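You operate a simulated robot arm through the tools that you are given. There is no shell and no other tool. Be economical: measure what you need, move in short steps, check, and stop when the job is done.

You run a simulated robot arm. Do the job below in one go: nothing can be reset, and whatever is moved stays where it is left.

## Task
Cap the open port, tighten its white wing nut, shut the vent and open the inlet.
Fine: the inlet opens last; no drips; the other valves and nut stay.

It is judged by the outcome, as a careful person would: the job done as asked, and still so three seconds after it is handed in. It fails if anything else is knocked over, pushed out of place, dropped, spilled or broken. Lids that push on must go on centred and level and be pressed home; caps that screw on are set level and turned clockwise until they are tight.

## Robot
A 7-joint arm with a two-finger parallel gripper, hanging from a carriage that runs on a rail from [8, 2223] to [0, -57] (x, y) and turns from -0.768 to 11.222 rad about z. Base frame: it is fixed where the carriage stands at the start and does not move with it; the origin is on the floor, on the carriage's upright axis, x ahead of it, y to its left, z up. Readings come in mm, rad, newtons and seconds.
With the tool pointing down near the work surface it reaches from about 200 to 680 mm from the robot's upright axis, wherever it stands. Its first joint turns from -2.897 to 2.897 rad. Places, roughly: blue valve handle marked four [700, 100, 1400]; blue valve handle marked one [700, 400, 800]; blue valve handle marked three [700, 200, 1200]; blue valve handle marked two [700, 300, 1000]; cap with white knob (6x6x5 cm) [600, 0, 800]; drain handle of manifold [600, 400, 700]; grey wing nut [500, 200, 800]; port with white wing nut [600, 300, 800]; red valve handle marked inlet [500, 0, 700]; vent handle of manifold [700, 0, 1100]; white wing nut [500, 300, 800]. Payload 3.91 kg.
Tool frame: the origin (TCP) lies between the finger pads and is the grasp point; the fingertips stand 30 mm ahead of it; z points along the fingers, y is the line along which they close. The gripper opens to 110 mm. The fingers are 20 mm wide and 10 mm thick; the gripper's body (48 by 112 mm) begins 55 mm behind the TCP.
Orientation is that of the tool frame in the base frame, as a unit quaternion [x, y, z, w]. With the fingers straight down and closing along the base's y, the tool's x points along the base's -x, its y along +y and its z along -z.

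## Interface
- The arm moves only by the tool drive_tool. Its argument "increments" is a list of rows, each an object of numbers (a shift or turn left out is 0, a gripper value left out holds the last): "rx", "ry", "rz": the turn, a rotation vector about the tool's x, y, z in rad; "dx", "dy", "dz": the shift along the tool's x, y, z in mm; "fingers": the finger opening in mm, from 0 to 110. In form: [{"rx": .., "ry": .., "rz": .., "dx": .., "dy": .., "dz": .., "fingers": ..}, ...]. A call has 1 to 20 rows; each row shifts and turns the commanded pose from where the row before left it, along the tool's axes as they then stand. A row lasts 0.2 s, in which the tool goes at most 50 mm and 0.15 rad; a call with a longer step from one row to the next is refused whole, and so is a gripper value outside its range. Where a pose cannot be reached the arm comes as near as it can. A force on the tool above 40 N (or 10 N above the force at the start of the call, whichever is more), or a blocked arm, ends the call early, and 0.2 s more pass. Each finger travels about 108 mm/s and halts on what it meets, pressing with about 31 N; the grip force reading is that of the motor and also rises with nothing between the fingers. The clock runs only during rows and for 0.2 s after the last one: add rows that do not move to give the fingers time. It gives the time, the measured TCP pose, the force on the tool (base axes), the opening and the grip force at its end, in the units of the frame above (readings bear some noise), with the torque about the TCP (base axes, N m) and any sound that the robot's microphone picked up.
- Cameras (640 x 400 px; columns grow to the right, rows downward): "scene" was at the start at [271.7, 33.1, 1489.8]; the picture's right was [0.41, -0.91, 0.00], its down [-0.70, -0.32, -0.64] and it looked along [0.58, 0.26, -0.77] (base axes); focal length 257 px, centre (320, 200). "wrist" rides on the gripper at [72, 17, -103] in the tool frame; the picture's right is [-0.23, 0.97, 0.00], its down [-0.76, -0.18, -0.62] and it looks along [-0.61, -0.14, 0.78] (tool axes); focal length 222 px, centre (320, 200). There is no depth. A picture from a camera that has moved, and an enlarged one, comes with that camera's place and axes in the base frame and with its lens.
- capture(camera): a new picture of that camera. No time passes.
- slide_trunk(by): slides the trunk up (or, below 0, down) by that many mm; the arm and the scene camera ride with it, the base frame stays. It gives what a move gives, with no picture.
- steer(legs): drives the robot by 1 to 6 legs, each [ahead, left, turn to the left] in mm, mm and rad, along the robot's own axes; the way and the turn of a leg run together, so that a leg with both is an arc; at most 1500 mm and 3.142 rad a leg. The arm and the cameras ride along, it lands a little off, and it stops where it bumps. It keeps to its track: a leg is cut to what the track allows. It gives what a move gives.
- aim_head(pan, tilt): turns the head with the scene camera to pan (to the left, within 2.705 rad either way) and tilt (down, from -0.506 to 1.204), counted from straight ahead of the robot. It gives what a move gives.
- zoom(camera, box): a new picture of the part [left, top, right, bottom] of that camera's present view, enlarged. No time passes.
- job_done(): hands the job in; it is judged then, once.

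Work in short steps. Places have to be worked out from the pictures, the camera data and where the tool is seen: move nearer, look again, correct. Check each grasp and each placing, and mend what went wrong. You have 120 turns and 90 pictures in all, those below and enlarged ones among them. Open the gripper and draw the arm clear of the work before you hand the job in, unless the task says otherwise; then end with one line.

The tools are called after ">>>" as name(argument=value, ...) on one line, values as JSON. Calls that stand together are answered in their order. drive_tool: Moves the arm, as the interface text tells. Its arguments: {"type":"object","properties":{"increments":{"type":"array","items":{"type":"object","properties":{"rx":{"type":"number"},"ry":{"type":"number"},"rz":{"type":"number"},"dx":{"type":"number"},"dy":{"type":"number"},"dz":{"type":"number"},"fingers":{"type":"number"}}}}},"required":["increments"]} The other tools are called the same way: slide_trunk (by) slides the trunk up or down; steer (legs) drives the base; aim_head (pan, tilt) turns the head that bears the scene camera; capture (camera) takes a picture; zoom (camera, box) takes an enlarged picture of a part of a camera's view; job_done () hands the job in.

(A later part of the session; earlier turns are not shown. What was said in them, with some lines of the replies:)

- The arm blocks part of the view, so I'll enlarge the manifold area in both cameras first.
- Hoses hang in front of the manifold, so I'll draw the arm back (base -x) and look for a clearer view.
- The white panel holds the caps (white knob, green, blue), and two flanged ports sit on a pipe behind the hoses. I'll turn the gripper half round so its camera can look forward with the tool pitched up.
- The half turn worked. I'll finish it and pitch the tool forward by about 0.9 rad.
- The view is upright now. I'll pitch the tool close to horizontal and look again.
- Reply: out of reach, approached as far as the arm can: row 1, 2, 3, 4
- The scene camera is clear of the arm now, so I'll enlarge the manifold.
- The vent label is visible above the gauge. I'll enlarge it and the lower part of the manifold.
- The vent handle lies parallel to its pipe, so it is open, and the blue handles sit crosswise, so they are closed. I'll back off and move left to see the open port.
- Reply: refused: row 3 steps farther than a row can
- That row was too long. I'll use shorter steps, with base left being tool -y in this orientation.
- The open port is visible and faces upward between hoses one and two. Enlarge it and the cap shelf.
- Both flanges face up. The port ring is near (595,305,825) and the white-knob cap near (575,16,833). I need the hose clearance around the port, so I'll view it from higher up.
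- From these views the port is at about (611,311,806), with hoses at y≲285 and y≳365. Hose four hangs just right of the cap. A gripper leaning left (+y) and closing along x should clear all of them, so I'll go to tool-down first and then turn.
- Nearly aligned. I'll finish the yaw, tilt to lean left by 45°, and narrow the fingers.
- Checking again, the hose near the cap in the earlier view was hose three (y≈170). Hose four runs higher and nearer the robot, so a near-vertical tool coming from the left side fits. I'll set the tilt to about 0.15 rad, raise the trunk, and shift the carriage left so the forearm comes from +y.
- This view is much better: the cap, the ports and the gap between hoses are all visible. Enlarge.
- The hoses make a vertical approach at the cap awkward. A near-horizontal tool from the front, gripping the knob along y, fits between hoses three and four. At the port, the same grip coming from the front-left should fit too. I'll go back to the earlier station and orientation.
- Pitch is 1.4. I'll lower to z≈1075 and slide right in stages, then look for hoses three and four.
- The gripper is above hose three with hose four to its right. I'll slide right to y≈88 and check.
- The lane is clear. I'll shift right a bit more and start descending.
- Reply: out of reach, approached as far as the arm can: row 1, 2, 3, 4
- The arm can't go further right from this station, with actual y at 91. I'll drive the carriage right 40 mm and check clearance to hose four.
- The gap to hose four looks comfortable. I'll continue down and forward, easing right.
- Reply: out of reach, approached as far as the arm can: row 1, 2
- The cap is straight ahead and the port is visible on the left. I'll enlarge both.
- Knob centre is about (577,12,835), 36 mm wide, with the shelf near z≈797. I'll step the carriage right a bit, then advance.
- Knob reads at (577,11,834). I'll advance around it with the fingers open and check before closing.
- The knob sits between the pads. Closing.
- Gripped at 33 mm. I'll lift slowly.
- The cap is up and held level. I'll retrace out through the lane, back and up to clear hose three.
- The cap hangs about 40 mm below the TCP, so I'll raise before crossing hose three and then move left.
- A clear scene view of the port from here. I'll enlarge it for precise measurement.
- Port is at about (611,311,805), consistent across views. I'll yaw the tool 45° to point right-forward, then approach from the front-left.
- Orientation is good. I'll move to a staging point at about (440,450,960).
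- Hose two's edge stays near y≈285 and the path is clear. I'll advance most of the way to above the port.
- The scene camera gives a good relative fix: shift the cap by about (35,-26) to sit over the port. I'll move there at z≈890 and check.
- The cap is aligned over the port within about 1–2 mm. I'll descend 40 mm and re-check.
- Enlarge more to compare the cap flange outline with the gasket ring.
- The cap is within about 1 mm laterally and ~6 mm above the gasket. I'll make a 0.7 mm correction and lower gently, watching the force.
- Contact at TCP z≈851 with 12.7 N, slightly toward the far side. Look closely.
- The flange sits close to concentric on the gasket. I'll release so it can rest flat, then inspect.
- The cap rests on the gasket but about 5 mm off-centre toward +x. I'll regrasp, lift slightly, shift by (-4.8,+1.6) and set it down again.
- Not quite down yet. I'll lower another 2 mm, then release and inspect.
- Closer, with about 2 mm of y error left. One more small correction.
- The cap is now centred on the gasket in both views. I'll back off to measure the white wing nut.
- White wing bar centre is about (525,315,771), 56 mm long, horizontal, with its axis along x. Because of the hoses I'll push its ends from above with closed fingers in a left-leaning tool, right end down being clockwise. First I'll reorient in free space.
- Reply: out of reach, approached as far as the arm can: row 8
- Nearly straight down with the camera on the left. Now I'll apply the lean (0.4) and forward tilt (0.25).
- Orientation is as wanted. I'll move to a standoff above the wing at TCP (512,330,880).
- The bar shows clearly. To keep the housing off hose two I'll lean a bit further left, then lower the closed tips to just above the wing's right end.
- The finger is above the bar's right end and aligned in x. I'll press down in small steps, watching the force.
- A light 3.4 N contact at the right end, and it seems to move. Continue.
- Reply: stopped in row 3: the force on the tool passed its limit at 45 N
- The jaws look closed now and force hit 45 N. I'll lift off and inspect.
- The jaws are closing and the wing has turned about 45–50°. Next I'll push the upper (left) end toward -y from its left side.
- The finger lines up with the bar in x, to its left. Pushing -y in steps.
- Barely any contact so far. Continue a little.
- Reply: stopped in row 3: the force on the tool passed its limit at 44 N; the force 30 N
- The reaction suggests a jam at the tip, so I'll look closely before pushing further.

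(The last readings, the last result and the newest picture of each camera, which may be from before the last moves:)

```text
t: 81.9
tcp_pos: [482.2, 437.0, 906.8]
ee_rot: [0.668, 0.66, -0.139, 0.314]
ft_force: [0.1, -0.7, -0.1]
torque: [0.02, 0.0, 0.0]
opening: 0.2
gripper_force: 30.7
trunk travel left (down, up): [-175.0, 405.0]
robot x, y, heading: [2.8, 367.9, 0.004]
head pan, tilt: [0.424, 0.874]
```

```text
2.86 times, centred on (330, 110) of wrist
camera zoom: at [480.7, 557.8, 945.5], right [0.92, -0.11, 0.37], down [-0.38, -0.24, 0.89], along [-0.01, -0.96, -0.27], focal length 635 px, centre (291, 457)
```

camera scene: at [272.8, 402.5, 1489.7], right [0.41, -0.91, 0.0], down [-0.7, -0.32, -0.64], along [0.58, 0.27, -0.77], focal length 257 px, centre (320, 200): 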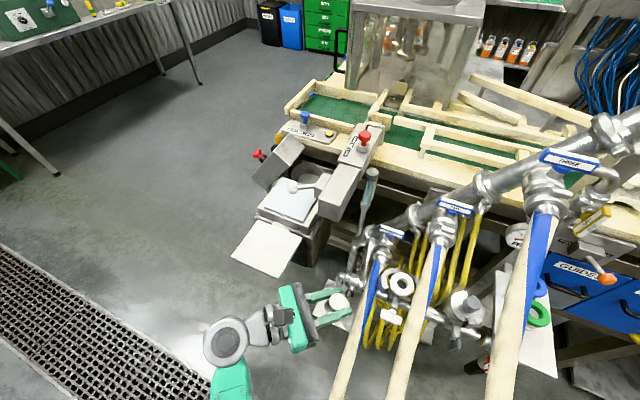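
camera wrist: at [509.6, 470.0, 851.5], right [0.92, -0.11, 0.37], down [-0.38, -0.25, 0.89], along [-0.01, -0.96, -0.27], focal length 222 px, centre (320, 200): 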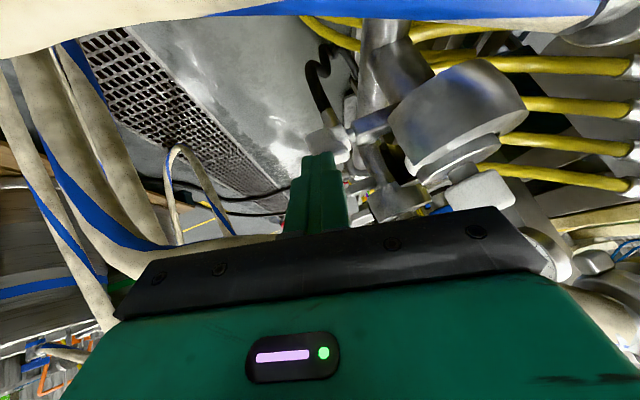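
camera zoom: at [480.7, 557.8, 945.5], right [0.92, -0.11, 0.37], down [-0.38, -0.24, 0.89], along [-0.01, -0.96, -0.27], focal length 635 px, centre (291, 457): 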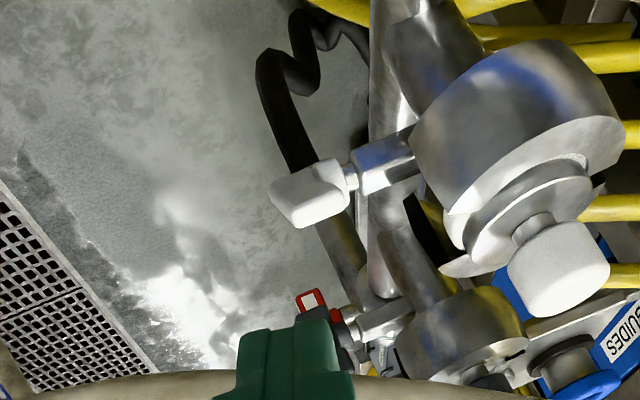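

The wing is now about 56° from horizontal. My last push hit its end from above. I'll slide the finger in alongside the bar's lower-left face (same slope as the tool) and push sideways.

>>> drive_tool(increments=[{"dx": 5.8, "dy": -1.2, "dz": 31.7}, {"dx": 5.8, "dy": -1.2, "dz": 31.7}, {"dz": 30}, {"dz": 30}, {"dz": 30}, {}])

>>> zoom(camera="wrist", box=[240, 80, 400, 240])

```text
t: 83.3
tcp_pos: [518.0, 352.9, 780.7]
ee_rot: [0.669, 0.66, -0.137, 0.314]
ft_force: [-1.1, -0.2, 0.7]
torque: [0.01, -0.01, -0.01]
opening: 0.0
gripper_force: 31.4
trunk travel left (down, up): [-175.0, 405.0]
robot x, y, heading: [-0.0, 371.6, 0.002]
head pan, tilt: [0.424, 0.874]
```

```text
2.50 times, centred on (320, 160) of wrist
camera zoom: at [515.2, 474.0, 820.1], right [0.92, -0.11, 0.37], down [-0.39, -0.24, 0.89], along [-0.01, -0.96, -0.27], focal length 555 px, centre (320, 300)
```

zoom: 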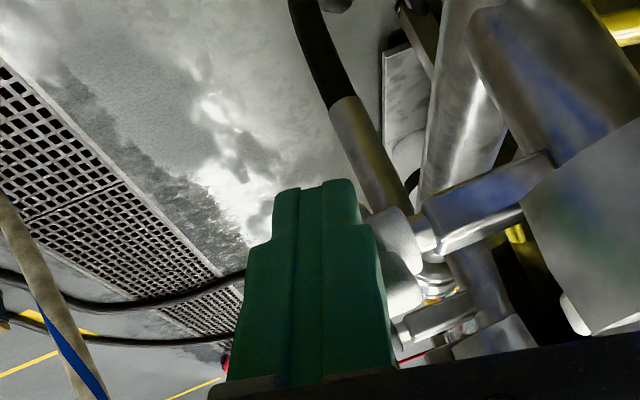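

The finger is alongside the bar with no contact. I'll close the gap, then push round in an arc about the nut axis.

>>> drive_tool(increments=[{"dx": -4}, {"dx": -3.2, "dy": 0.7, "dz": -1.9, "ry": 0.1}, {"dx": -3.2, "dy": 0.7, "dz": -1.9, "ry": 0.1}, {"dx": -3.2, "dy": 0.7, "dz": -1.9, "ry": 0.1}, {}])

```text
t: 84.5
tcp_pos: [517.1, 344.2, 793.8]
ee_rot: [0.681, 0.699, -0.037, 0.213]
ft_force: [-0.9, 0.8, -0.3]
torque: [-0.01, 0.0, -0.01]
opening: 0.0
gripper_force: 30.8
trunk travel left (down, up): [-175.0, 405.0]
robot x, y, heading: [2.4, 369.6, 0.003]
head pan, tilt: [0.424, 0.874]
```

No resistance yet. Continue the arc with a little extra inward motion.

>>> drive_tool(increments=[{"dx": -3}, {"dx": -3.2, "dy": 0.7, "dz": -1.9, "ry": 0.1}, {"dx": -3}, {}])

>>> zoom(camera="wrist", box=[240, 80, 400, 240])

```text
t: 85.5
tcp_pos: [517.6, 337.4, 798.3]
ee_rot: [0.682, 0.71, -0.002, 0.177]
ft_force: [1.1, 0.6, 0.6]
torque: [0.01, 0.02, -0.04]
opening: 0.0
gripper_force: 30.8
trunk travel left (down, up): [-175.0, 405.0]
robot x, y, heading: [1.7, 371.9, 0.001]
head pan, tilt: [0.424, 0.874]
```

```text
2.50 times, centred on (320, 160) of wrist
camera zoom: at [506.4, 434.0, 880.7], right [0.94, -0.15, 0.29], down [-0.32, -0.6, 0.73], along [0.06, -0.79, -0.61], focal length 555 px, centre (320, 300)
```

zoom: 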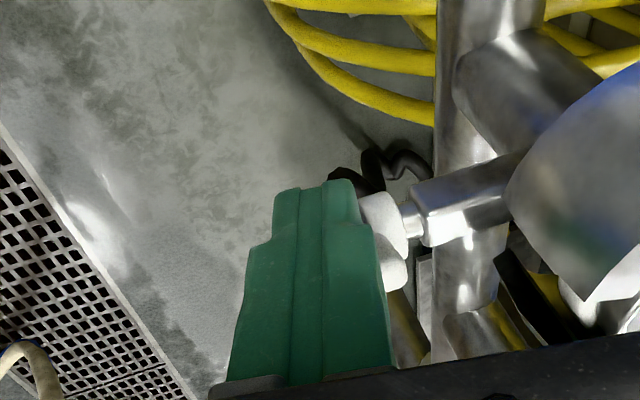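

Still no force, and the finger's face is about 5 mm from the axis line, so the bar should be near contact or turning freely. Push a few mm more.

>>> drive_tool(increments=[{"dx": -3}, {"dx": -3}, {"dx": -3}, {}])

>>> zoom(camera="scene", box=[375, 250, 455, 350])

```text
t: 86.5
tcp_pos: [517.8, 333.5, 801.0]
ee_rot: [0.682, 0.71, -0.001, 0.176]
ft_force: [-0.9, 15.9, -1.2]
torque: [0.42, 0.04, 0.09]
opening: 0.3
gripper_force: 31.3
trunk travel left (down, up): [-175.0, 405.0]
robot x, y, heading: [2.5, 365.0, 0.005]
head pan, tilt: [0.424, 0.874]
```

```text
4.00 times, centred on (415, 300) of scene
camera zoom: at [272.9, 405.3, 1489.8], right [0.42, -0.91, 0.0], down [-0.7, -0.32, -0.64], along [0.58, 0.27, -0.77], focal length 1027 px, centre (-60, -200)
```

zoom: 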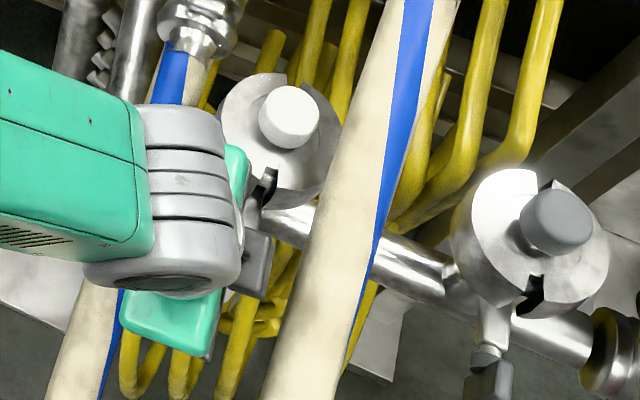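

Contact of 16 N is near the tip, close to the axis. I'll raise the contact point about 16 mm and push again for more leverage.

>>> drive_tool(increments=[{"dx": 3.9, "dz": -1}, {"dx": -4.1, "dy": 3.8, "dz": -15}, {"dx": -2.9, "dy": -0.2, "dz": 0.7}, {"dx": -2.9, "dy": -0.2, "dz": 0.7}, {"dx": -2.9, "dy": -0.2, "dz": 0.7}, {}])

```text
t: 87.9
tcp_pos: [516.0, 332.3, 817.4]
ee_rot: [0.682, 0.71, 0.0, 0.174]
ft_force: [-7.5, 31.7, 9.5]
torque: [0.66, 0.22, 0.04]
opening: 0.0
gripper_force: 31.0
trunk travel left (down, up): [-175.0, 405.0]
robot x, y, heading: [1.4, 369.4, 0.003]
head pan, tilt: [0.424, 0.874]
```

Now 32 N at a 23 mm lever (~0.7 N·m) with no motion, so the nut seems tight. I'll back off and look.

>>> drive_tool(increments=[{"dx": 6, "dz": -2}, {"dz": -40}, {"dz": -40}, {"dz": -40}, {"dx": 40}, {"dx": 30}])

>>> zoom(camera="scene", box=[375, 255, 475, 345])

```text
t: 89.3
tcp_pos: [487.2, 426.9, 912.6]
ee_rot: [0.682, 0.71, -0.002, 0.177]
ft_force: [0.5, -0.1, -0.1]
torque: [0.01, 0.02, 0.01]
opening: 0.0
gripper_force: 31.3
trunk travel left (down, up): [-175.0, 405.0]
robot x, y, heading: [-1.8, 366.5, 0.003]
head pan, tilt: [0.424, 0.874]
```

```text
4.44 times, centred on (425, 300) of scene
camera zoom: at [272.9, 403.3, 1489.8], right [0.42, -0.91, 0.0], down [-0.7, -0.32, -0.64], along [0.58, 0.27, -0.77], focal length 1141 px, centre (-147, -244)
```

zoom: 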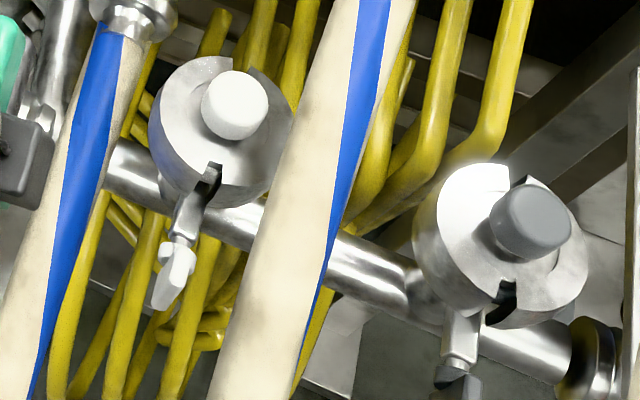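

The clamp is fully closed and the white wing now sits vertical like the grey one, so that part is done. Next the vent: I'll rise clear and turn the tool forward again.

>>> drive_tool(increments=[{"dx": -9.6, "dy": -0.9, "dz": -38}, {"dx": -9.6, "dy": -0.9, "dz": -38}, {"dx": -9.6, "dy": -0.9, "dz": -38}, {"dx": -9.6, "dy": -0.9, "dz": -38}, {"dx": -9.6, "dy": -0.9, "dz": -38}, {"dx": -9.6, "dy": -0.9, "dz": -38}, {"rx": 0.125}, {"rx": 0.125}, {"ry": 0.125}, {"ry": 0.125}])

>>> drive_tool(increments=[{"rz": 0.15}, {"rz": 0.15}, {"rz": 0.15}, {"rz": 0.15}, {"rz": 0.15}, {"rz": 0.15}, {"rz": 0.15}, {"rz": 0.15}, {"rz": 0.15}, {"rz": 0.15}, {"rz": 0.071}])

>>> drive_tool(increments=[{"ry": 0.15}, {"ry": 0.15}, {"ry": 0.15}, {"ry": 0.15}, {"ry": 0.15}, {"ry": 0.15}, {"ry": 0.15}, {"ry": 0.15}, {"ry": 0.15}, {"ry": 0.05}, {}])

```text
t: 91.5
tcp_pos: [421.3, 429.8, 1131.4]
ee_rot: [0.697, 0.716, -0.022, 0.012]
ft_force: [-0.4, 0.0, 0.0]
torque: [0.01, -0.03, 0.01]
opening: 0.0
gripper_force: 30.8
trunk travel left (down, up): [-175.0, 405.0]
robot x, y, heading: [0.9, 370.6, -0.001]
head pan, tilt: [0.424, 0.874]
```

```text
t: 93.9
tcp_pos: [423.6, 426.1, 1139.2]
ee_rot: [1.0, 0.003, 0.0, 0.004]
ft_force: [0.8, -0.7, -0.5]
torque: [-0.02, 0.03, -0.01]
opening: 0.0
gripper_force: 30.5
trunk travel left (down, up): [-175.0, 405.0]
robot x, y, heading: [1.2, 368.6, 0.009]
head pan, tilt: [0.424, 0.874]
```

```text
t: 96.3
tcp_pos: [462.0, 420.6, 1152.3]
ee_rot: [0.801, -0.011, 0.598, 0.013]
ft_force: [-0.3, 0.2, 0.2]
torque: [-0.01, 0.0, -0.02]
opening: 0.1
gripper_force: 31.2
out of reach, approached as far as the arm can: row 6, 7, 8, 9, 10
trunk travel left (down, up): [-175.0, 405.0]
robot x, y, heading: [1.7, 370.2, 0.003]
head pan, tilt: [0.424, 0.874]
```

It's limited by reach directly ahead. I'll move left relative to the robot, where this pitch worked before.

>>> drive_tool(increments=[{"dy": -40}, {"dy": -40}, {"dy": -40}, {"dy": -40}, {"dy": -40}, {"dy": -40}, {"dy": -40}, {}])

>>> steer(legs=[[0, -365, 0]])

```text
t: 98.1
tcp_pos: [463.8, 702.2, 1151.4]
ee_rot: [0.801, -0.002, 0.599, 0.005]
ft_force: [-0.4, 0.3, 0.3]
torque: [-0.01, 0.01, 0.01]
opening: 0.2
gripper_force: 31.1
trunk travel left (down, up): [-175.0, 405.0]
robot x, y, heading: [2.3, 368.1, 0.004]
head pan, tilt: [0.424, 0.874]
```

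```text
t: 100.4
tcp_pos: [461.2, 337.7, 1152.7]
ee_rot: [0.8, -0.001, 0.6, 0.005]
ft_force: [0.9, -0.4, 0.2]
torque: [0.03, 0.0, -0.01]
opening: 0.1
gripper_force: 31.1
trunk travel left (down, up): [-175.0, 405.0]
robot x, y, heading: [-2.9, 0.8, 0.006]
head pan, tilt: [0.424, 0.874]
```

Now I'll set pitch 1.4 and move to (425,135,1115) for a look at the vent handle.

>>> drive_tool(increments=[{"ry": 0.113}, {"dz": -29, "dx": -24}, {"dx": -19, "dy": 30}, {"dy": 43}, {"dy": 43}, {"dy": 43}, {"dy": 43}, {}])

>>> capture(camera="wrist")

```text
t: 102.2
tcp_pos: [425.7, 134.0, 1115.8]
ee_rot: [0.766, 0.0, 0.643, 0.004]
ft_force: [-0.1, 0.3, -0.6]
torque: [0.01, -0.02, 0.02]
opening: 0.0
gripper_force: 31.0
trunk travel left (down, up): [-175.0, 405.0]
robot x, y, heading: [-1.4, 1.7, 0.012]
head pan, tilt: [0.424, 0.874]
```

```text
10 pictures are left
camera wrist: at [334.7, 119.0, 1204.5], right [-0.04, -0.98, -0.22], down [-0.74, 0.18, -0.64], along [0.67, 0.13, -0.73], focal length 222 px, centre (320, 200)
```

wrist: 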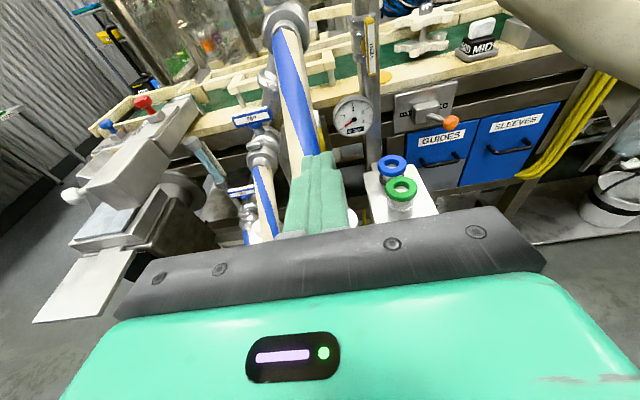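

Triangulating two views puts the vent handle at about (765,38), spanning z 1036–1119, vertical. I'll push its bottom end to the left (clockwise) from the lower right, with the arm passing under hose four. First I'll get into the lane.

>>> drive_tool(increments=[{"dx": -20, "dy": 20}, {"dx": -20, "dy": 20, "dz": 4}, {"dx": -12, "dz": 3}, {}])

>>> steer(legs=[[0, -48, 0]])

>>> drive_tool(increments=[{"dz": 40, "dx": 7}, {"dz": 40, "dy": 10, "dx": 7}, {"dz": 40, "dy": 10, "dx": 7}, {}])

```text
t: 103.2
tcp_pos: [423.0, 92.8, 1062.9]
ee_rot: [0.766, 0.0, 0.643, 0.004]
ft_force: [0.4, 0.7, -1.0]
torque: [-0.04, -0.01, 0.0]
opening: 0.0
gripper_force: 31.4
trunk travel left (down, up): [-175.0, 405.0]
robot x, y, heading: [-3.4, 5.6, 0.004]
head pan, tilt: [0.424, 0.874]
```

```text
t: 104.1
tcp_pos: [422.2, 45.7, 1062.5]
ee_rot: [0.767, -0.001, 0.642, 0.005]
ft_force: [0.8, -0.4, 0.9]
torque: [0.0, -0.01, 0.03]
opening: 0.1
gripper_force: 31.2
trunk travel left (down, up): [-175.0, 405.0]
robot x, y, heading: [-0.4, -45.5, 0.003]
head pan, tilt: [0.424, 0.874]
```

```text
t: 105.1
tcp_pos: [538.8, 27.6, 1066.2]
ee_rot: [0.764, -0.003, 0.645, 0.002]
ft_force: [0.5, -1.1, 0.9]
torque: [0.02, 0.0, -0.05]
opening: 0.0
gripper_force: 31.2
out of reach, approached as far as the arm can: row 3
trunk travel left (down, up): [-175.0, 405.0]
robot x, y, heading: [1.9, -43.8, 0.006]
head pan, tilt: [0.424, 0.874]
```

Good progress. Forward to about x=660.

>>> drive_tool(increments=[{"dz": 40, "dx": 2, "dy": 3}, {"dz": 40, "dx": 2, "dy": 3}, {"dz": 40, "dx": 2, "dy": 3}, {}])

>>> capture(camera="wrist")

```text
t: 106.1
tcp_pos: [664.1, 16.0, 1048.1]
ee_rot: [0.765, -0.001, 0.644, 0.005]
ft_force: [0.9, 0.5, -0.6]
torque: [0.0, 0.04, -0.02]
opening: 0.0
gripper_force: 30.9
trunk travel left (down, up): [-175.0, 405.0]
robot x, y, heading: [0.4, -42.0, 0.005]
head pan, tilt: [0.424, 0.874]
```

```text
9 pictures are left
camera wrist: at [574.2, 0.8, 1137.3], right [-0.05, -0.97, -0.22], down [-0.74, 0.18, -0.64], along [0.67, 0.13, -0.73], focal length 222 px, centre (320, 200)
```

wrist: 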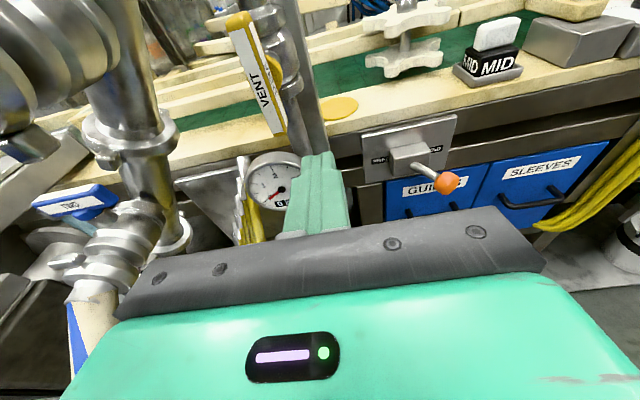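

From closer, the vent handle centre is about (736,43,1087), half-length 38 mm. I'll place the closed finger just right of its lower end.

>>> drive_tool(increments=[{"dx": 11.4, "dz": 21.9}, {"dx": 11.4, "dz": 21.9}, {}])

>>> drive_tool(increments=[{"dy": -4, "dx": -0.5}, {"dy": -4, "dx": -0.5}, {"dy": -4, "dx": -0.5}, {}])

```text
t: 106.9
tcp_pos: [671.0, 14.0, 1045.8]
ee_rot: [0.764, -0.001, 0.645, 0.005]
ft_force: [-0.2, 0.4, -0.4]
torque: [-0.01, 0.03, -0.01]
opening: 0.1
gripper_force: 30.7
out of reach, approached as far as the arm can: row 1, 2
trunk travel left (down, up): [-175.0, 405.0]
robot x, y, heading: [-3.7, -41.1, 0.006]
head pan, tilt: [0.424, 0.874]
```

```text
t: 107.9
tcp_pos: [669.9, 24.3, 1044.1]
ee_rot: [0.766, -0.001, 0.643, 0.005]
ft_force: [-0.4, 0.2, -0.3]
torque: [0.02, 0.04, 0.01]
opening: 0.0
gripper_force: 31.0
trunk travel left (down, up): [-175.0, 405.0]
robot x, y, heading: [1.7, -46.9, 0.006]
head pan, tilt: [0.424, 0.874]
```

The arm is at its forward limit. Lowering the trunk should bring the shoulder closer in height and extend reach, so I'll lower 120 mm and then drive the tool back up.

>>> slide_trunk(by=-120)

>>> drive_tool(increments=[{"dy": 8, "dx": 34, "dz": -5.9}, {"dx": 39.4, "dz": -6.8}, {"dx": 39.4, "dz": -6.8}, {"dx": 15, "dz": -2.6}, {}])

```text
t: 109.4
tcp_pos: [670.5, 24.8, 924.7]
ee_rot: [0.766, 0.0, 0.643, 0.005]
ft_force: [0.5, 0.5, -0.2]
torque: [-0.01, -0.01, -0.03]
opening: 0.1
gripper_force: 30.9
trunk travel left (down, up): [-55.0, 525.0]
robot x, y, heading: [5.1, -43.2, 0.006]
head pan, tilt: [0.424, 0.874]
```

```text
t: 110.6
tcp_pos: [669.8, 22.2, 935.1]
ee_rot: [0.765, -0.001, 0.644, 0.005]
ft_force: [0.5, 0.4, -0.3]
torque: [0.06, -0.01, -0.02]
opening: 0.2
gripper_force: 31.1
out of reach, approached as far as the arm can: row 1, 2, 3, 4
trunk travel left (down, up): [-55.0, 525.0]
robot x, y, heading: [-1.7, -43.2, 0.0]
head pan, tilt: [0.424, 0.874]
```

The limit is upward rather than forward, so the shoulder is below and the trunk must go up instead. I'll raise 180 in total and then drive down to height.

>>> slide_trunk(by=180)

>>> drive_tool(increments=[{"dx": -30, "dz": 5}, {"dx": -25, "dz": 5}, {}])

>>> slide_trunk(by=60)

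>>> drive_tool(increments=[{"dx": -25, "dz": 5}, {"dx": -25, "dz": 5}, {}])

```text
t: 112.6
tcp_pos: [669.4, 22.2, 1115.6]
ee_rot: [0.764, -0.001, 0.645, 0.005]
ft_force: [-0.6, -0.2, -0.2]
torque: [0.0, -0.02, 0.02]
opening: 0.0
gripper_force: 31.2
trunk travel left (down, up): [-235.0, 345.0]
robot x, y, heading: [1.3, -43.6, 0.004]
head pan, tilt: [0.424, 0.874]
```

```text
t: 113.4
tcp_pos: [670.4, 21.3, 1059.4]
ee_rot: [0.765, -0.002, 0.645, 0.006]
ft_force: [-0.4, 0.7, 0.2]
torque: [0.01, -0.01, 0.01]
opening: 0.0
gripper_force: 30.9
trunk travel left (down, up): [-235.0, 345.0]
robot x, y, heading: [-1.9, -45.7, 0.004]
head pan, tilt: [0.424, 0.874]
```

```text
t: 114.4
tcp_pos: [670.8, 22.1, 1119.7]
ee_rot: [0.765, -0.002, 0.644, 0.006]
ft_force: [-0.3, -0.4, -0.2]
torque: [0.01, 0.0, 0.02]
opening: 0.0
gripper_force: 31.0
trunk travel left (down, up): [-295.0, 285.0]
robot x, y, heading: [-3.8, -45.7, 0.005]
head pan, tilt: [0.424, 0.874]
```

```text
t: 115.2
tcp_pos: [672.0, 21.5, 1067.9]
ee_rot: [0.765, -0.001, 0.644, 0.005]
ft_force: [-0.5, -1.3, 0.1]
torque: [0.01, 0.0, 0.0]
opening: 0.1
gripper_force: 31.1
trunk travel left (down, up): [-295.0, 285.0]
robot x, y, heading: [-0.7, -43.8, 0.009]
head pan, tilt: [0.424, 0.874]
```

Forward to the handle, staying to its right.

>>> drive_tool(increments=[{"dy": 6}, {"dx": 0.8, "dz": 19.6}, {"dx": 0.8, "dz": 19.6}, {}])

>>> capture(camera="wrist")

```text
t: 116.2
tcp_pos: [711.0, 14.2, 1063.1]
ee_rot: [0.765, -0.001, 0.644, 0.005]
ft_force: [-0.1, 0.2, -0.2]
torque: [-0.02, -0.04, 0.02]
opening: 0.1
gripper_force: 31.0
trunk travel left (down, up): [-295.0, 285.0]
robot x, y, heading: [-1.8, -46.5, 0.006]
head pan, tilt: [0.424, 0.874]
```

```text
8 pictures are left
camera wrist: at [619.9, -0.6, 1151.5], right [-0.05, -0.97, -0.22], down [-0.74, 0.18, -0.65], along [0.67, 0.13, -0.73], focal length 222 px, centre (320, 200)
```

wrist: 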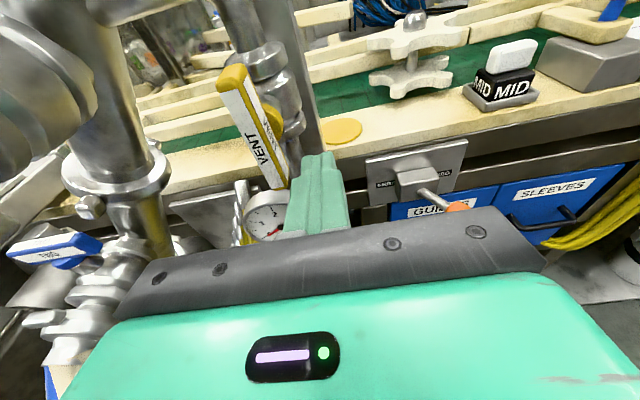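

The finger is right of the handle's lower end. I'll push left along the arc, first to about 30°.

>>> drive_tool(increments=[{"dy": -9}, {"dy": -5.5, "dx": -1.7, "dz": 0.3}, {"dy": -5.5, "dx": -1.7, "dz": 0.3}, {"dy": -5.4, "dx": -1.7, "dz": 0.3}, {}])

```text
t: 117.4
tcp_pos: [711.1, 40.8, 1058.8]
ee_rot: [0.764, -0.002, 0.645, 0.006]
ft_force: [-0.3, 0.1, -0.1]
torque: [-0.01, 0.0, -0.03]
opening: 0.0
gripper_force: 31.4
trunk travel left (down, up): [-295.0, 285.0]
robot x, y, heading: [0.6, -46.0, 0.002]
head pan, tilt: [0.424, 0.874]
```

No force, so either the handle turns easily or the finger isn't touching it. Check the picture.

>>> capture(camera="wrist")

```text
7 pictures are left
camera wrist: at [620.2, 25.1, 1146.5], right [-0.05, -0.98, -0.22], down [-0.74, 0.18, -0.65], along [0.67, 0.13, -0.73], focal length 222 px, centre (320, 200)
```

wrist: 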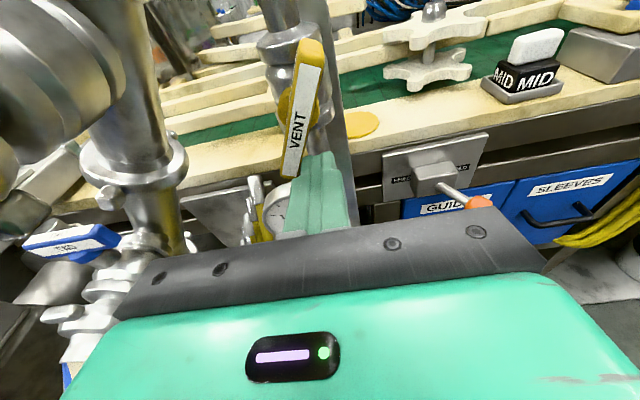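

It is turning easily, about 30° so far. Continue the arc to 90° and against the stop.

>>> drive_tool(increments=[{"dy": -5.6, "dx": 1.2, "dz": -0.2}, {"dy": -5.6, "dx": 1.2, "dz": -0.2}, {"dy": -5.6, "dx": 1.2, "dz": -0.2}, {"dy": -6.4, "dx": 5.7, "dz": -1}, {"dy": -6.4, "dx": 5.7, "dz": -1}, {}])

>>> drive_tool(increments=[{"dx": 3, "dz": -0.5}, {"dx": 2, "dz": -0.3}, {}])

>>> capture(camera="wrist")

```text
t: 118.8
tcp_pos: [711.0, 70.2, 1072.0]
ee_rot: [0.765, -0.001, 0.644, 0.005]
ft_force: [0.3, -0.6, -2.6]
torque: [0.06, 0.09, -0.01]
opening: 0.0
gripper_force: 31.3
trunk travel left (down, up): [-295.0, 285.0]
robot x, y, heading: [0.9, -44.8, 0.005]
head pan, tilt: [0.424, 0.874]
```

```text
t: 119.6
tcp_pos: [709.0, 69.6, 1072.4]
ee_rot: [0.768, -0.002, 0.641, 0.006]
ft_force: [6.4, 2.8, -33.3]
torque: [0.06, 0.79, 0.05]
opening: 0.1
gripper_force: 30.9
trunk travel left (down, up): [-295.0, 285.0]
robot x, y, heading: [1.5, -43.9, 0.008]
head pan, tilt: [0.424, 0.874]
```

```text
6 pictures are left
camera wrist: at [618.4, 54.6, 1162.3], right [-0.05, -0.97, -0.22], down [-0.75, 0.18, -0.64], along [0.66, 0.13, -0.74], focal length 222 px, centre (320, 200)
```

wrist: 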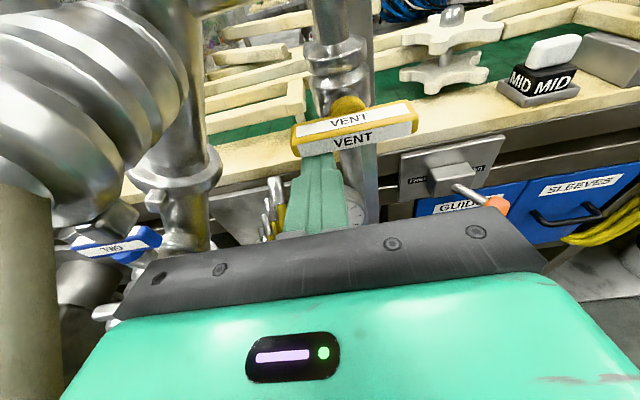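

The vent is crosswise and against its stop at 33 N, so it is shut. I'll drop off it, retreat through the lane, and lower the trunk for the inlet.

>>> drive_tool(increments=[{"dx": -14, "dz": 2.4}, {"dz": -40}, {"dz": -40, "dy": 12}, {"dz": -40, "dy": 12}, {"dz": -40, "dy": 8}, {"dz": -40}, {"dx": -20, "dz": -30}, {"dx": -20, "dz": -30}, {}])

>>> slide_trunk(by=-150)

```text
t: 121.6
tcp_pos: [447.7, 41.1, 1069.1]
ee_rot: [0.764, -0.002, 0.645, 0.006]
ft_force: [-0.3, 0.2, -0.8]
torque: [0.02, 0.0, 0.0]
opening: 0.0
gripper_force: 31.3
trunk travel left (down, up): [-295.0, 285.0]
robot x, y, heading: [0.1, -40.9, 0.008]
head pan, tilt: [0.424, 0.874]
```

```text
t: 123.4
tcp_pos: [448.1, 40.7, 919.2]
ee_rot: [0.765, -0.001, 0.644, 0.005]
ft_force: [0.4, 0.2, -0.2]
torque: [-0.02, 0.01, 0.0]
opening: 0.1
gripper_force: 30.5
trunk travel left (down, up): [-145.0, 435.0]
robot x, y, heading: [1.6, -43.3, 0.004]
head pan, tilt: [0.424, 0.874]
```

Down to about (435,60,800) for a view of the inlet handle.

>>> drive_tool(increments=[{"dx": -40, "dz": 2, "dy": -6}, {"dx": -40, "dz": 2, "dy": -6}, {"dx": -40, "dz": 2, "dy": -6}, {}])

>>> zoom(camera="wrist", box=[260, 70, 440, 230])

```text
t: 124.4
tcp_pos: [436.1, 59.1, 800.2]
ee_rot: [0.765, -0.001, 0.644, 0.005]
ft_force: [0.1, -0.5, 0.2]
torque: [0.02, 0.0, -0.01]
opening: 0.1
gripper_force: 30.8
trunk travel left (down, up): [-145.0, 435.0]
robot x, y, heading: [0.4, -40.8, 0.006]
head pan, tilt: [0.424, 0.874]
```

```text
2.50 times, centred on (350, 150) of wrist
camera zoom: at [343.3, 43.9, 888.0], right [-0.05, -0.97, -0.22], down [-0.74, 0.18, -0.65], along [0.67, 0.13, -0.73], focal length 555 px, centre (245, 325)
```

zoom: 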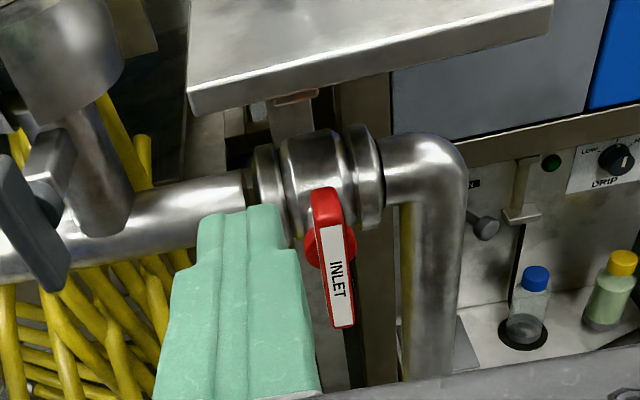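

The inlet handle is vertical, across its pipe, at x≈534, y≈32, z 664–751, with its axis near z≈710. I'll lower to left of its bottom end, then push right (counter-clockwise, opening).

>>> drive_tool(increments=[{"dx": -37.1, "dz": 6.4, "dy": -1}, {"dx": -37.1, "dz": 6.4, "dy": -1}, {"dx": -37.1, "dz": 6.4, "dy": -1}, {}])

```text
t: 125.4
tcp_pos: [435.3, 60.4, 686.5]
ee_rot: [0.764, -0.001, 0.645, 0.006]
ft_force: [-0.4, 0.4, -0.4]
torque: [-0.01, 0.0, 0.0]
opening: 0.0
gripper_force: 30.7
trunk travel left (down, up): [-145.0, 435.0]
robot x, y, heading: [-0.0, -41.7, 0.006]
head pan, tilt: [0.424, 0.874]
```

Reached. Forward 72 mm and look.

>>> drive_tool(increments=[{"dz": 35.5, "dx": 6, "dy": -1}, {"dz": 35.5, "dx": 6, "dy": -1}, {}])

>>> capture(camera="wrist")

```text
t: 126.2
tcp_pos: [506.2, 61.2, 686.4]
ee_rot: [0.765, -0.001, 0.644, 0.005]
ft_force: [0.5, 0.3, 0.3]
torque: [0.0, 0.0, 0.02]
opening: 0.0
gripper_force: 31.2
trunk travel left (down, up): [-145.0, 435.0]
robot x, y, heading: [2.0, -41.3, 0.004]
head pan, tilt: [0.424, 0.874]
```

```text
4 pictures are left
camera wrist: at [415.6, 46.4, 774.8], right [-0.05, -0.97, -0.22], down [-0.74, 0.18, -0.65], along [0.67, 0.13, -0.73], focal length 222 px, centre (320, 200)
```

wrist: 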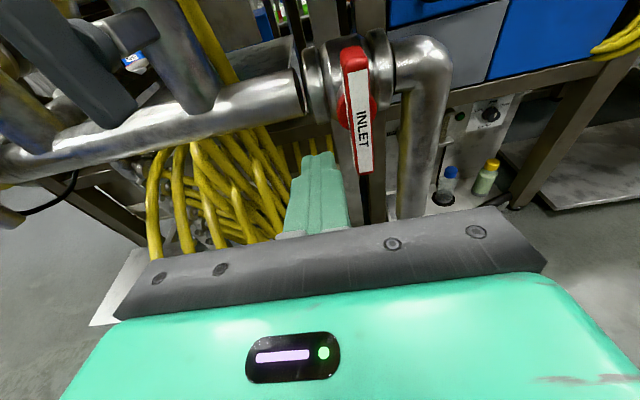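

Aligned. Pushing the lower end right along the arc, first half.

>>> drive_tool(increments=[{"dy": 5.5}, {"dy": 5.5}, {"dy": 5.2, "dx": -2.1, "dz": 0.4}, {"dy": 5.1, "dx": -2.1, "dz": 0.4}, {"dy": 5.1, "dx": -2.1, "dz": 0.4}, {}])

```text
t: 127.6
tcp_pos: [506.2, 36.7, 680.2]
ee_rot: [0.765, 0.0, 0.644, 0.004]
ft_force: [0.1, 1.6, -1.3]
torque: [-0.01, 0.01, 0.03]
opening: 0.0
gripper_force: 31.0
trunk travel left (down, up): [-145.0, 435.0]
robot x, y, heading: [-1.4, -43.3, 0.004]
head pan, tilt: [0.424, 0.874]
```

Light force, so it is turning. Continue to 90°.

>>> drive_tool(increments=[{"dy": 5.4, "dx": 1, "dz": -0.2}, {"dy": 5.4, "dx": 1, "dz": -0.2}, {"dy": 5.4, "dx": 1, "dz": -0.2}, {"dy": 6.2, "dx": 5.2, "dz": -0.9}, {"dy": 6.2, "dx": 5.2, "dz": -0.9}, {}])

>>> capture(camera="wrist")

```text
t: 129.0
tcp_pos: [501.3, 7.8, 694.0]
ee_rot: [0.765, -0.002, 0.644, 0.006]
ft_force: [-9.4, 1.6, -1.8]
torque: [0.0, 0.02, 0.05]
opening: 0.0
gripper_force: 31.4
trunk travel left (down, up): [-145.0, 435.0]
robot x, y, heading: [-4.6, -42.8, 0.003]
head pan, tilt: [0.424, 0.874]
```

```text
3 pictures are left
camera wrist: at [411.9, -7.7, 783.0], right [-0.05, -0.97, -0.22], down [-0.74, 0.18, -0.64], along [0.67, 0.13, -0.73], focal length 222 px, centre (320, 200)
```

wrist: 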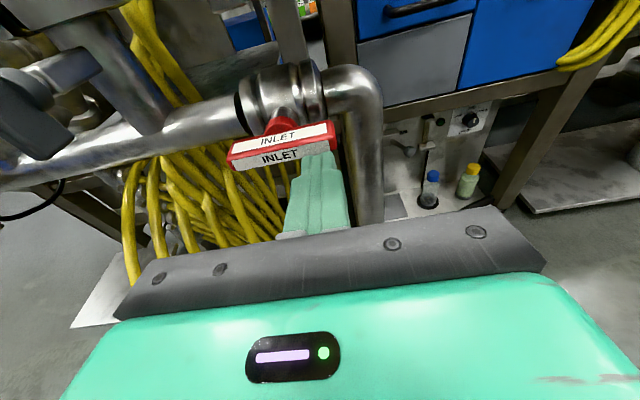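

The handle is nearly along the pipe, and there is a slight axial touch on the elbow. I'll back 4 mm and press up gently to reach the stop.

>>> drive_tool(increments=[{"dz": -5, "dx": -1}, {"dx": 3, "dz": -0.5}, {"dx": 2, "dz": -0.3}, {"dx": 2, "dz": -0.3}, {}])

```text
t: 130.2
tcp_pos: [500.6, 7.1, 700.8]
ee_rot: [0.765, -0.002, 0.644, 0.007]
ft_force: [-0.3, -0.4, 0.1]
torque: [0.06, 0.03, 0.04]
opening: 0.0
gripper_force: 30.8
trunk travel left (down, up): [-145.0, 435.0]
robot x, y, heading: [1.0, -42.9, 0.003]
head pan, tilt: [0.424, 0.874]
```

No stop force yet; press a few mm more.

>>> drive_tool(increments=[{"dx": 2, "dz": -0.3}, {"dx": 2, "dz": -0.3}, {"dx": 2, "dz": -0.3}, {}])

>>> zoom(camera="wrist", box=[180, 40, 400, 200])

```text
t: 131.2
tcp_pos: [500.3, 7.6, 707.7]
ee_rot: [0.764, -0.001, 0.645, 0.005]
ft_force: [-0.3, -0.3, -0.2]
torque: [0.01, 0.04, 0.02]
opening: 0.0
gripper_force: 30.9
trunk travel left (down, up): [-145.0, 435.0]
robot x, y, heading: [-0.1, -39.3, 0.006]
head pan, tilt: [0.424, 0.874]
```

```text
2.50 times, centred on (290, 120) of wrist
camera zoom: at [410.0, -7.8, 796.0], right [-0.05, -0.97, -0.22], down [-0.74, 0.18, -0.65], along [0.67, 0.13, -0.73], focal length 555 px, centre (395, 400)
```

zoom: 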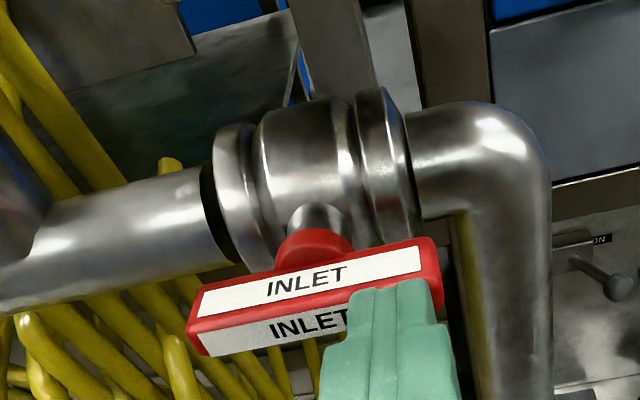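

The handle is level with the pipe, so the inlet is open. I'll retreat straight back out through the lane.

>>> drive_tool(increments=[{"dz": -40, "dx": -7}, {"dz": -25, "dy": -10, "dx": -4}, {"dx": 40, "dy": -10}, {"dx": 40, "dy": -10}, {"dx": 40}, {"dx": 40}, {}])

>>> zoom(camera="wrist", box=[60, 20, 440, 240])

```text
t: 132.8
tcp_pos: [462.1, 38.3, 864.9]
ee_rot: [0.764, -0.002, 0.645, 0.006]
ft_force: [-0.3, 0.1, -0.3]
torque: [-0.04, 0.03, -0.02]
opening: 0.0
gripper_force: 31.0
trunk travel left (down, up): [-145.0, 435.0]
robot x, y, heading: [2.5, -44.0, 0.002]
head pan, tilt: [0.424, 0.874]
```

```text
1.68 times, centred on (250, 130) of wrist
camera zoom: at [371.6, 24.0, 954.3], right [-0.05, -0.97, -0.22], down [-0.74, 0.18, -0.65], along [0.67, 0.13, -0.73], focal length 374 px, centre (438, 318)
```

zoom: 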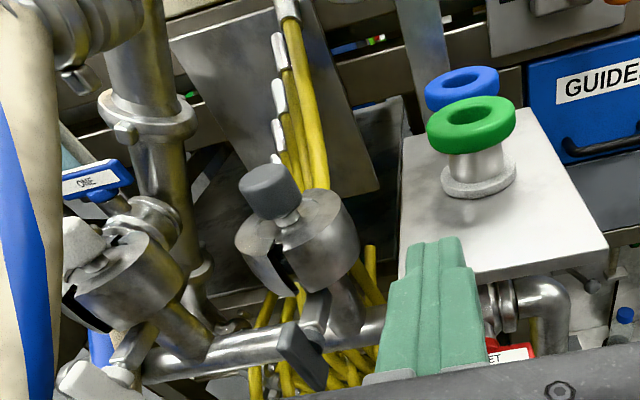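

All as wanted: both clamps look alike and the inlet is open. I'll withdraw up and over hose three to clear space and open the gripper.

>>> drive_tool(increments=[{"dx": 33, "dz": -14, "dy": -8}, {"dx": 37, "dz": -12, "dy": -10}, {"dx": 37, "dz": -12, "dy": -12}, {"dx": 37, "dz": -12, "dy": -13}, {"dx": 37, "dz": -10, "dy": -13}, {"dx": 37, "dy": -13}, {"dy": -40, "dx": 15}, {"dy": -40}, {"dy": -40}, {"dy": -40}, {"dy": -40}, {}])

```text
t: 135.4
tcp_pos: [450.3, 292.0, 1102.9]
ee_rot: [0.764, 0.003, 0.645, 0.003]
ft_force: [-0.1, -0.1, 0.8]
torque: [-0.01, -0.01, 0.03]
opening: 0.0
gripper_force: 31.1
out of reach, approached as far as the arm can: row 11
trunk travel left (down, up): [-145.0, 435.0]
robot x, y, heading: [3.5, -42.7, 0.008]
head pan, tilt: [0.424, 0.874]
```

Clear of the hoses now. I'll open the gripper, drive left away from the work, and take a final look.

>>> drive_tool(increments=[{"fingers": 60}, {"fingers": 60}, {}])

>>> steer(legs=[[0, 380, 0]])

>>> zoom(camera="scene", box=[320, 180, 600, 380])

```text
t: 136.2
tcp_pos: [450.9, 290.6, 1102.2]
ee_rot: [0.765, 0.004, 0.644, 0.002]
ft_force: [0.1, -1.2, 0.1]
torque: [-0.01, -0.01, -0.01]
opening: 60.2
gripper_force: 0.1
trunk travel left (down, up): [-145.0, 435.0]
robot x, y, heading: [1.8, -43.2, 0.005]
head pan, tilt: [0.424, 0.874]
```

```text
t: 138.6
tcp_pos: [451.6, 674.4, 1104.1]
ee_rot: [0.765, 0.005, 0.644, 0.002]
ft_force: [-0.6, -0.5, 0.0]
torque: [0.03, -0.02, 0.01]
opening: 60.1
gripper_force: 0.0
trunk travel left (down, up): [-145.0, 435.0]
robot x, y, heading: [1.8, 337.6, 0.007]
head pan, tilt: [0.424, 0.874]
```

```text
2.00 times, centred on (460, 280) of scene
camera zoom: at [272.6, 372.5, 1459.8], right [0.42, -0.91, 0.0], down [-0.7, -0.32, -0.64], along [0.58, 0.27, -0.77], focal length 513 px, centre (40, 40)
```

zoom: 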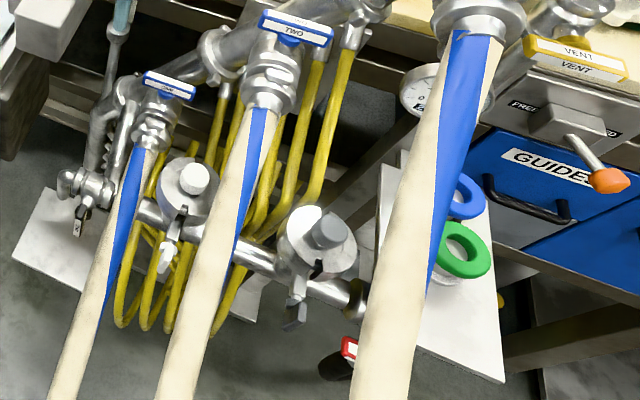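

The final view shows the cap clamped with its white nut tight, the vent crosswise, the inlet in line with its pipe, and the other parts undisturbed. No drips are visible, so I'm handing in.

>>> job_done()

```text
The job is handed in.
```

The open port is capped and its white wing nut is tight, the vent is shut, and the inlet was opened last. The other valves and the grey nut are where they were, and I saw no drips.
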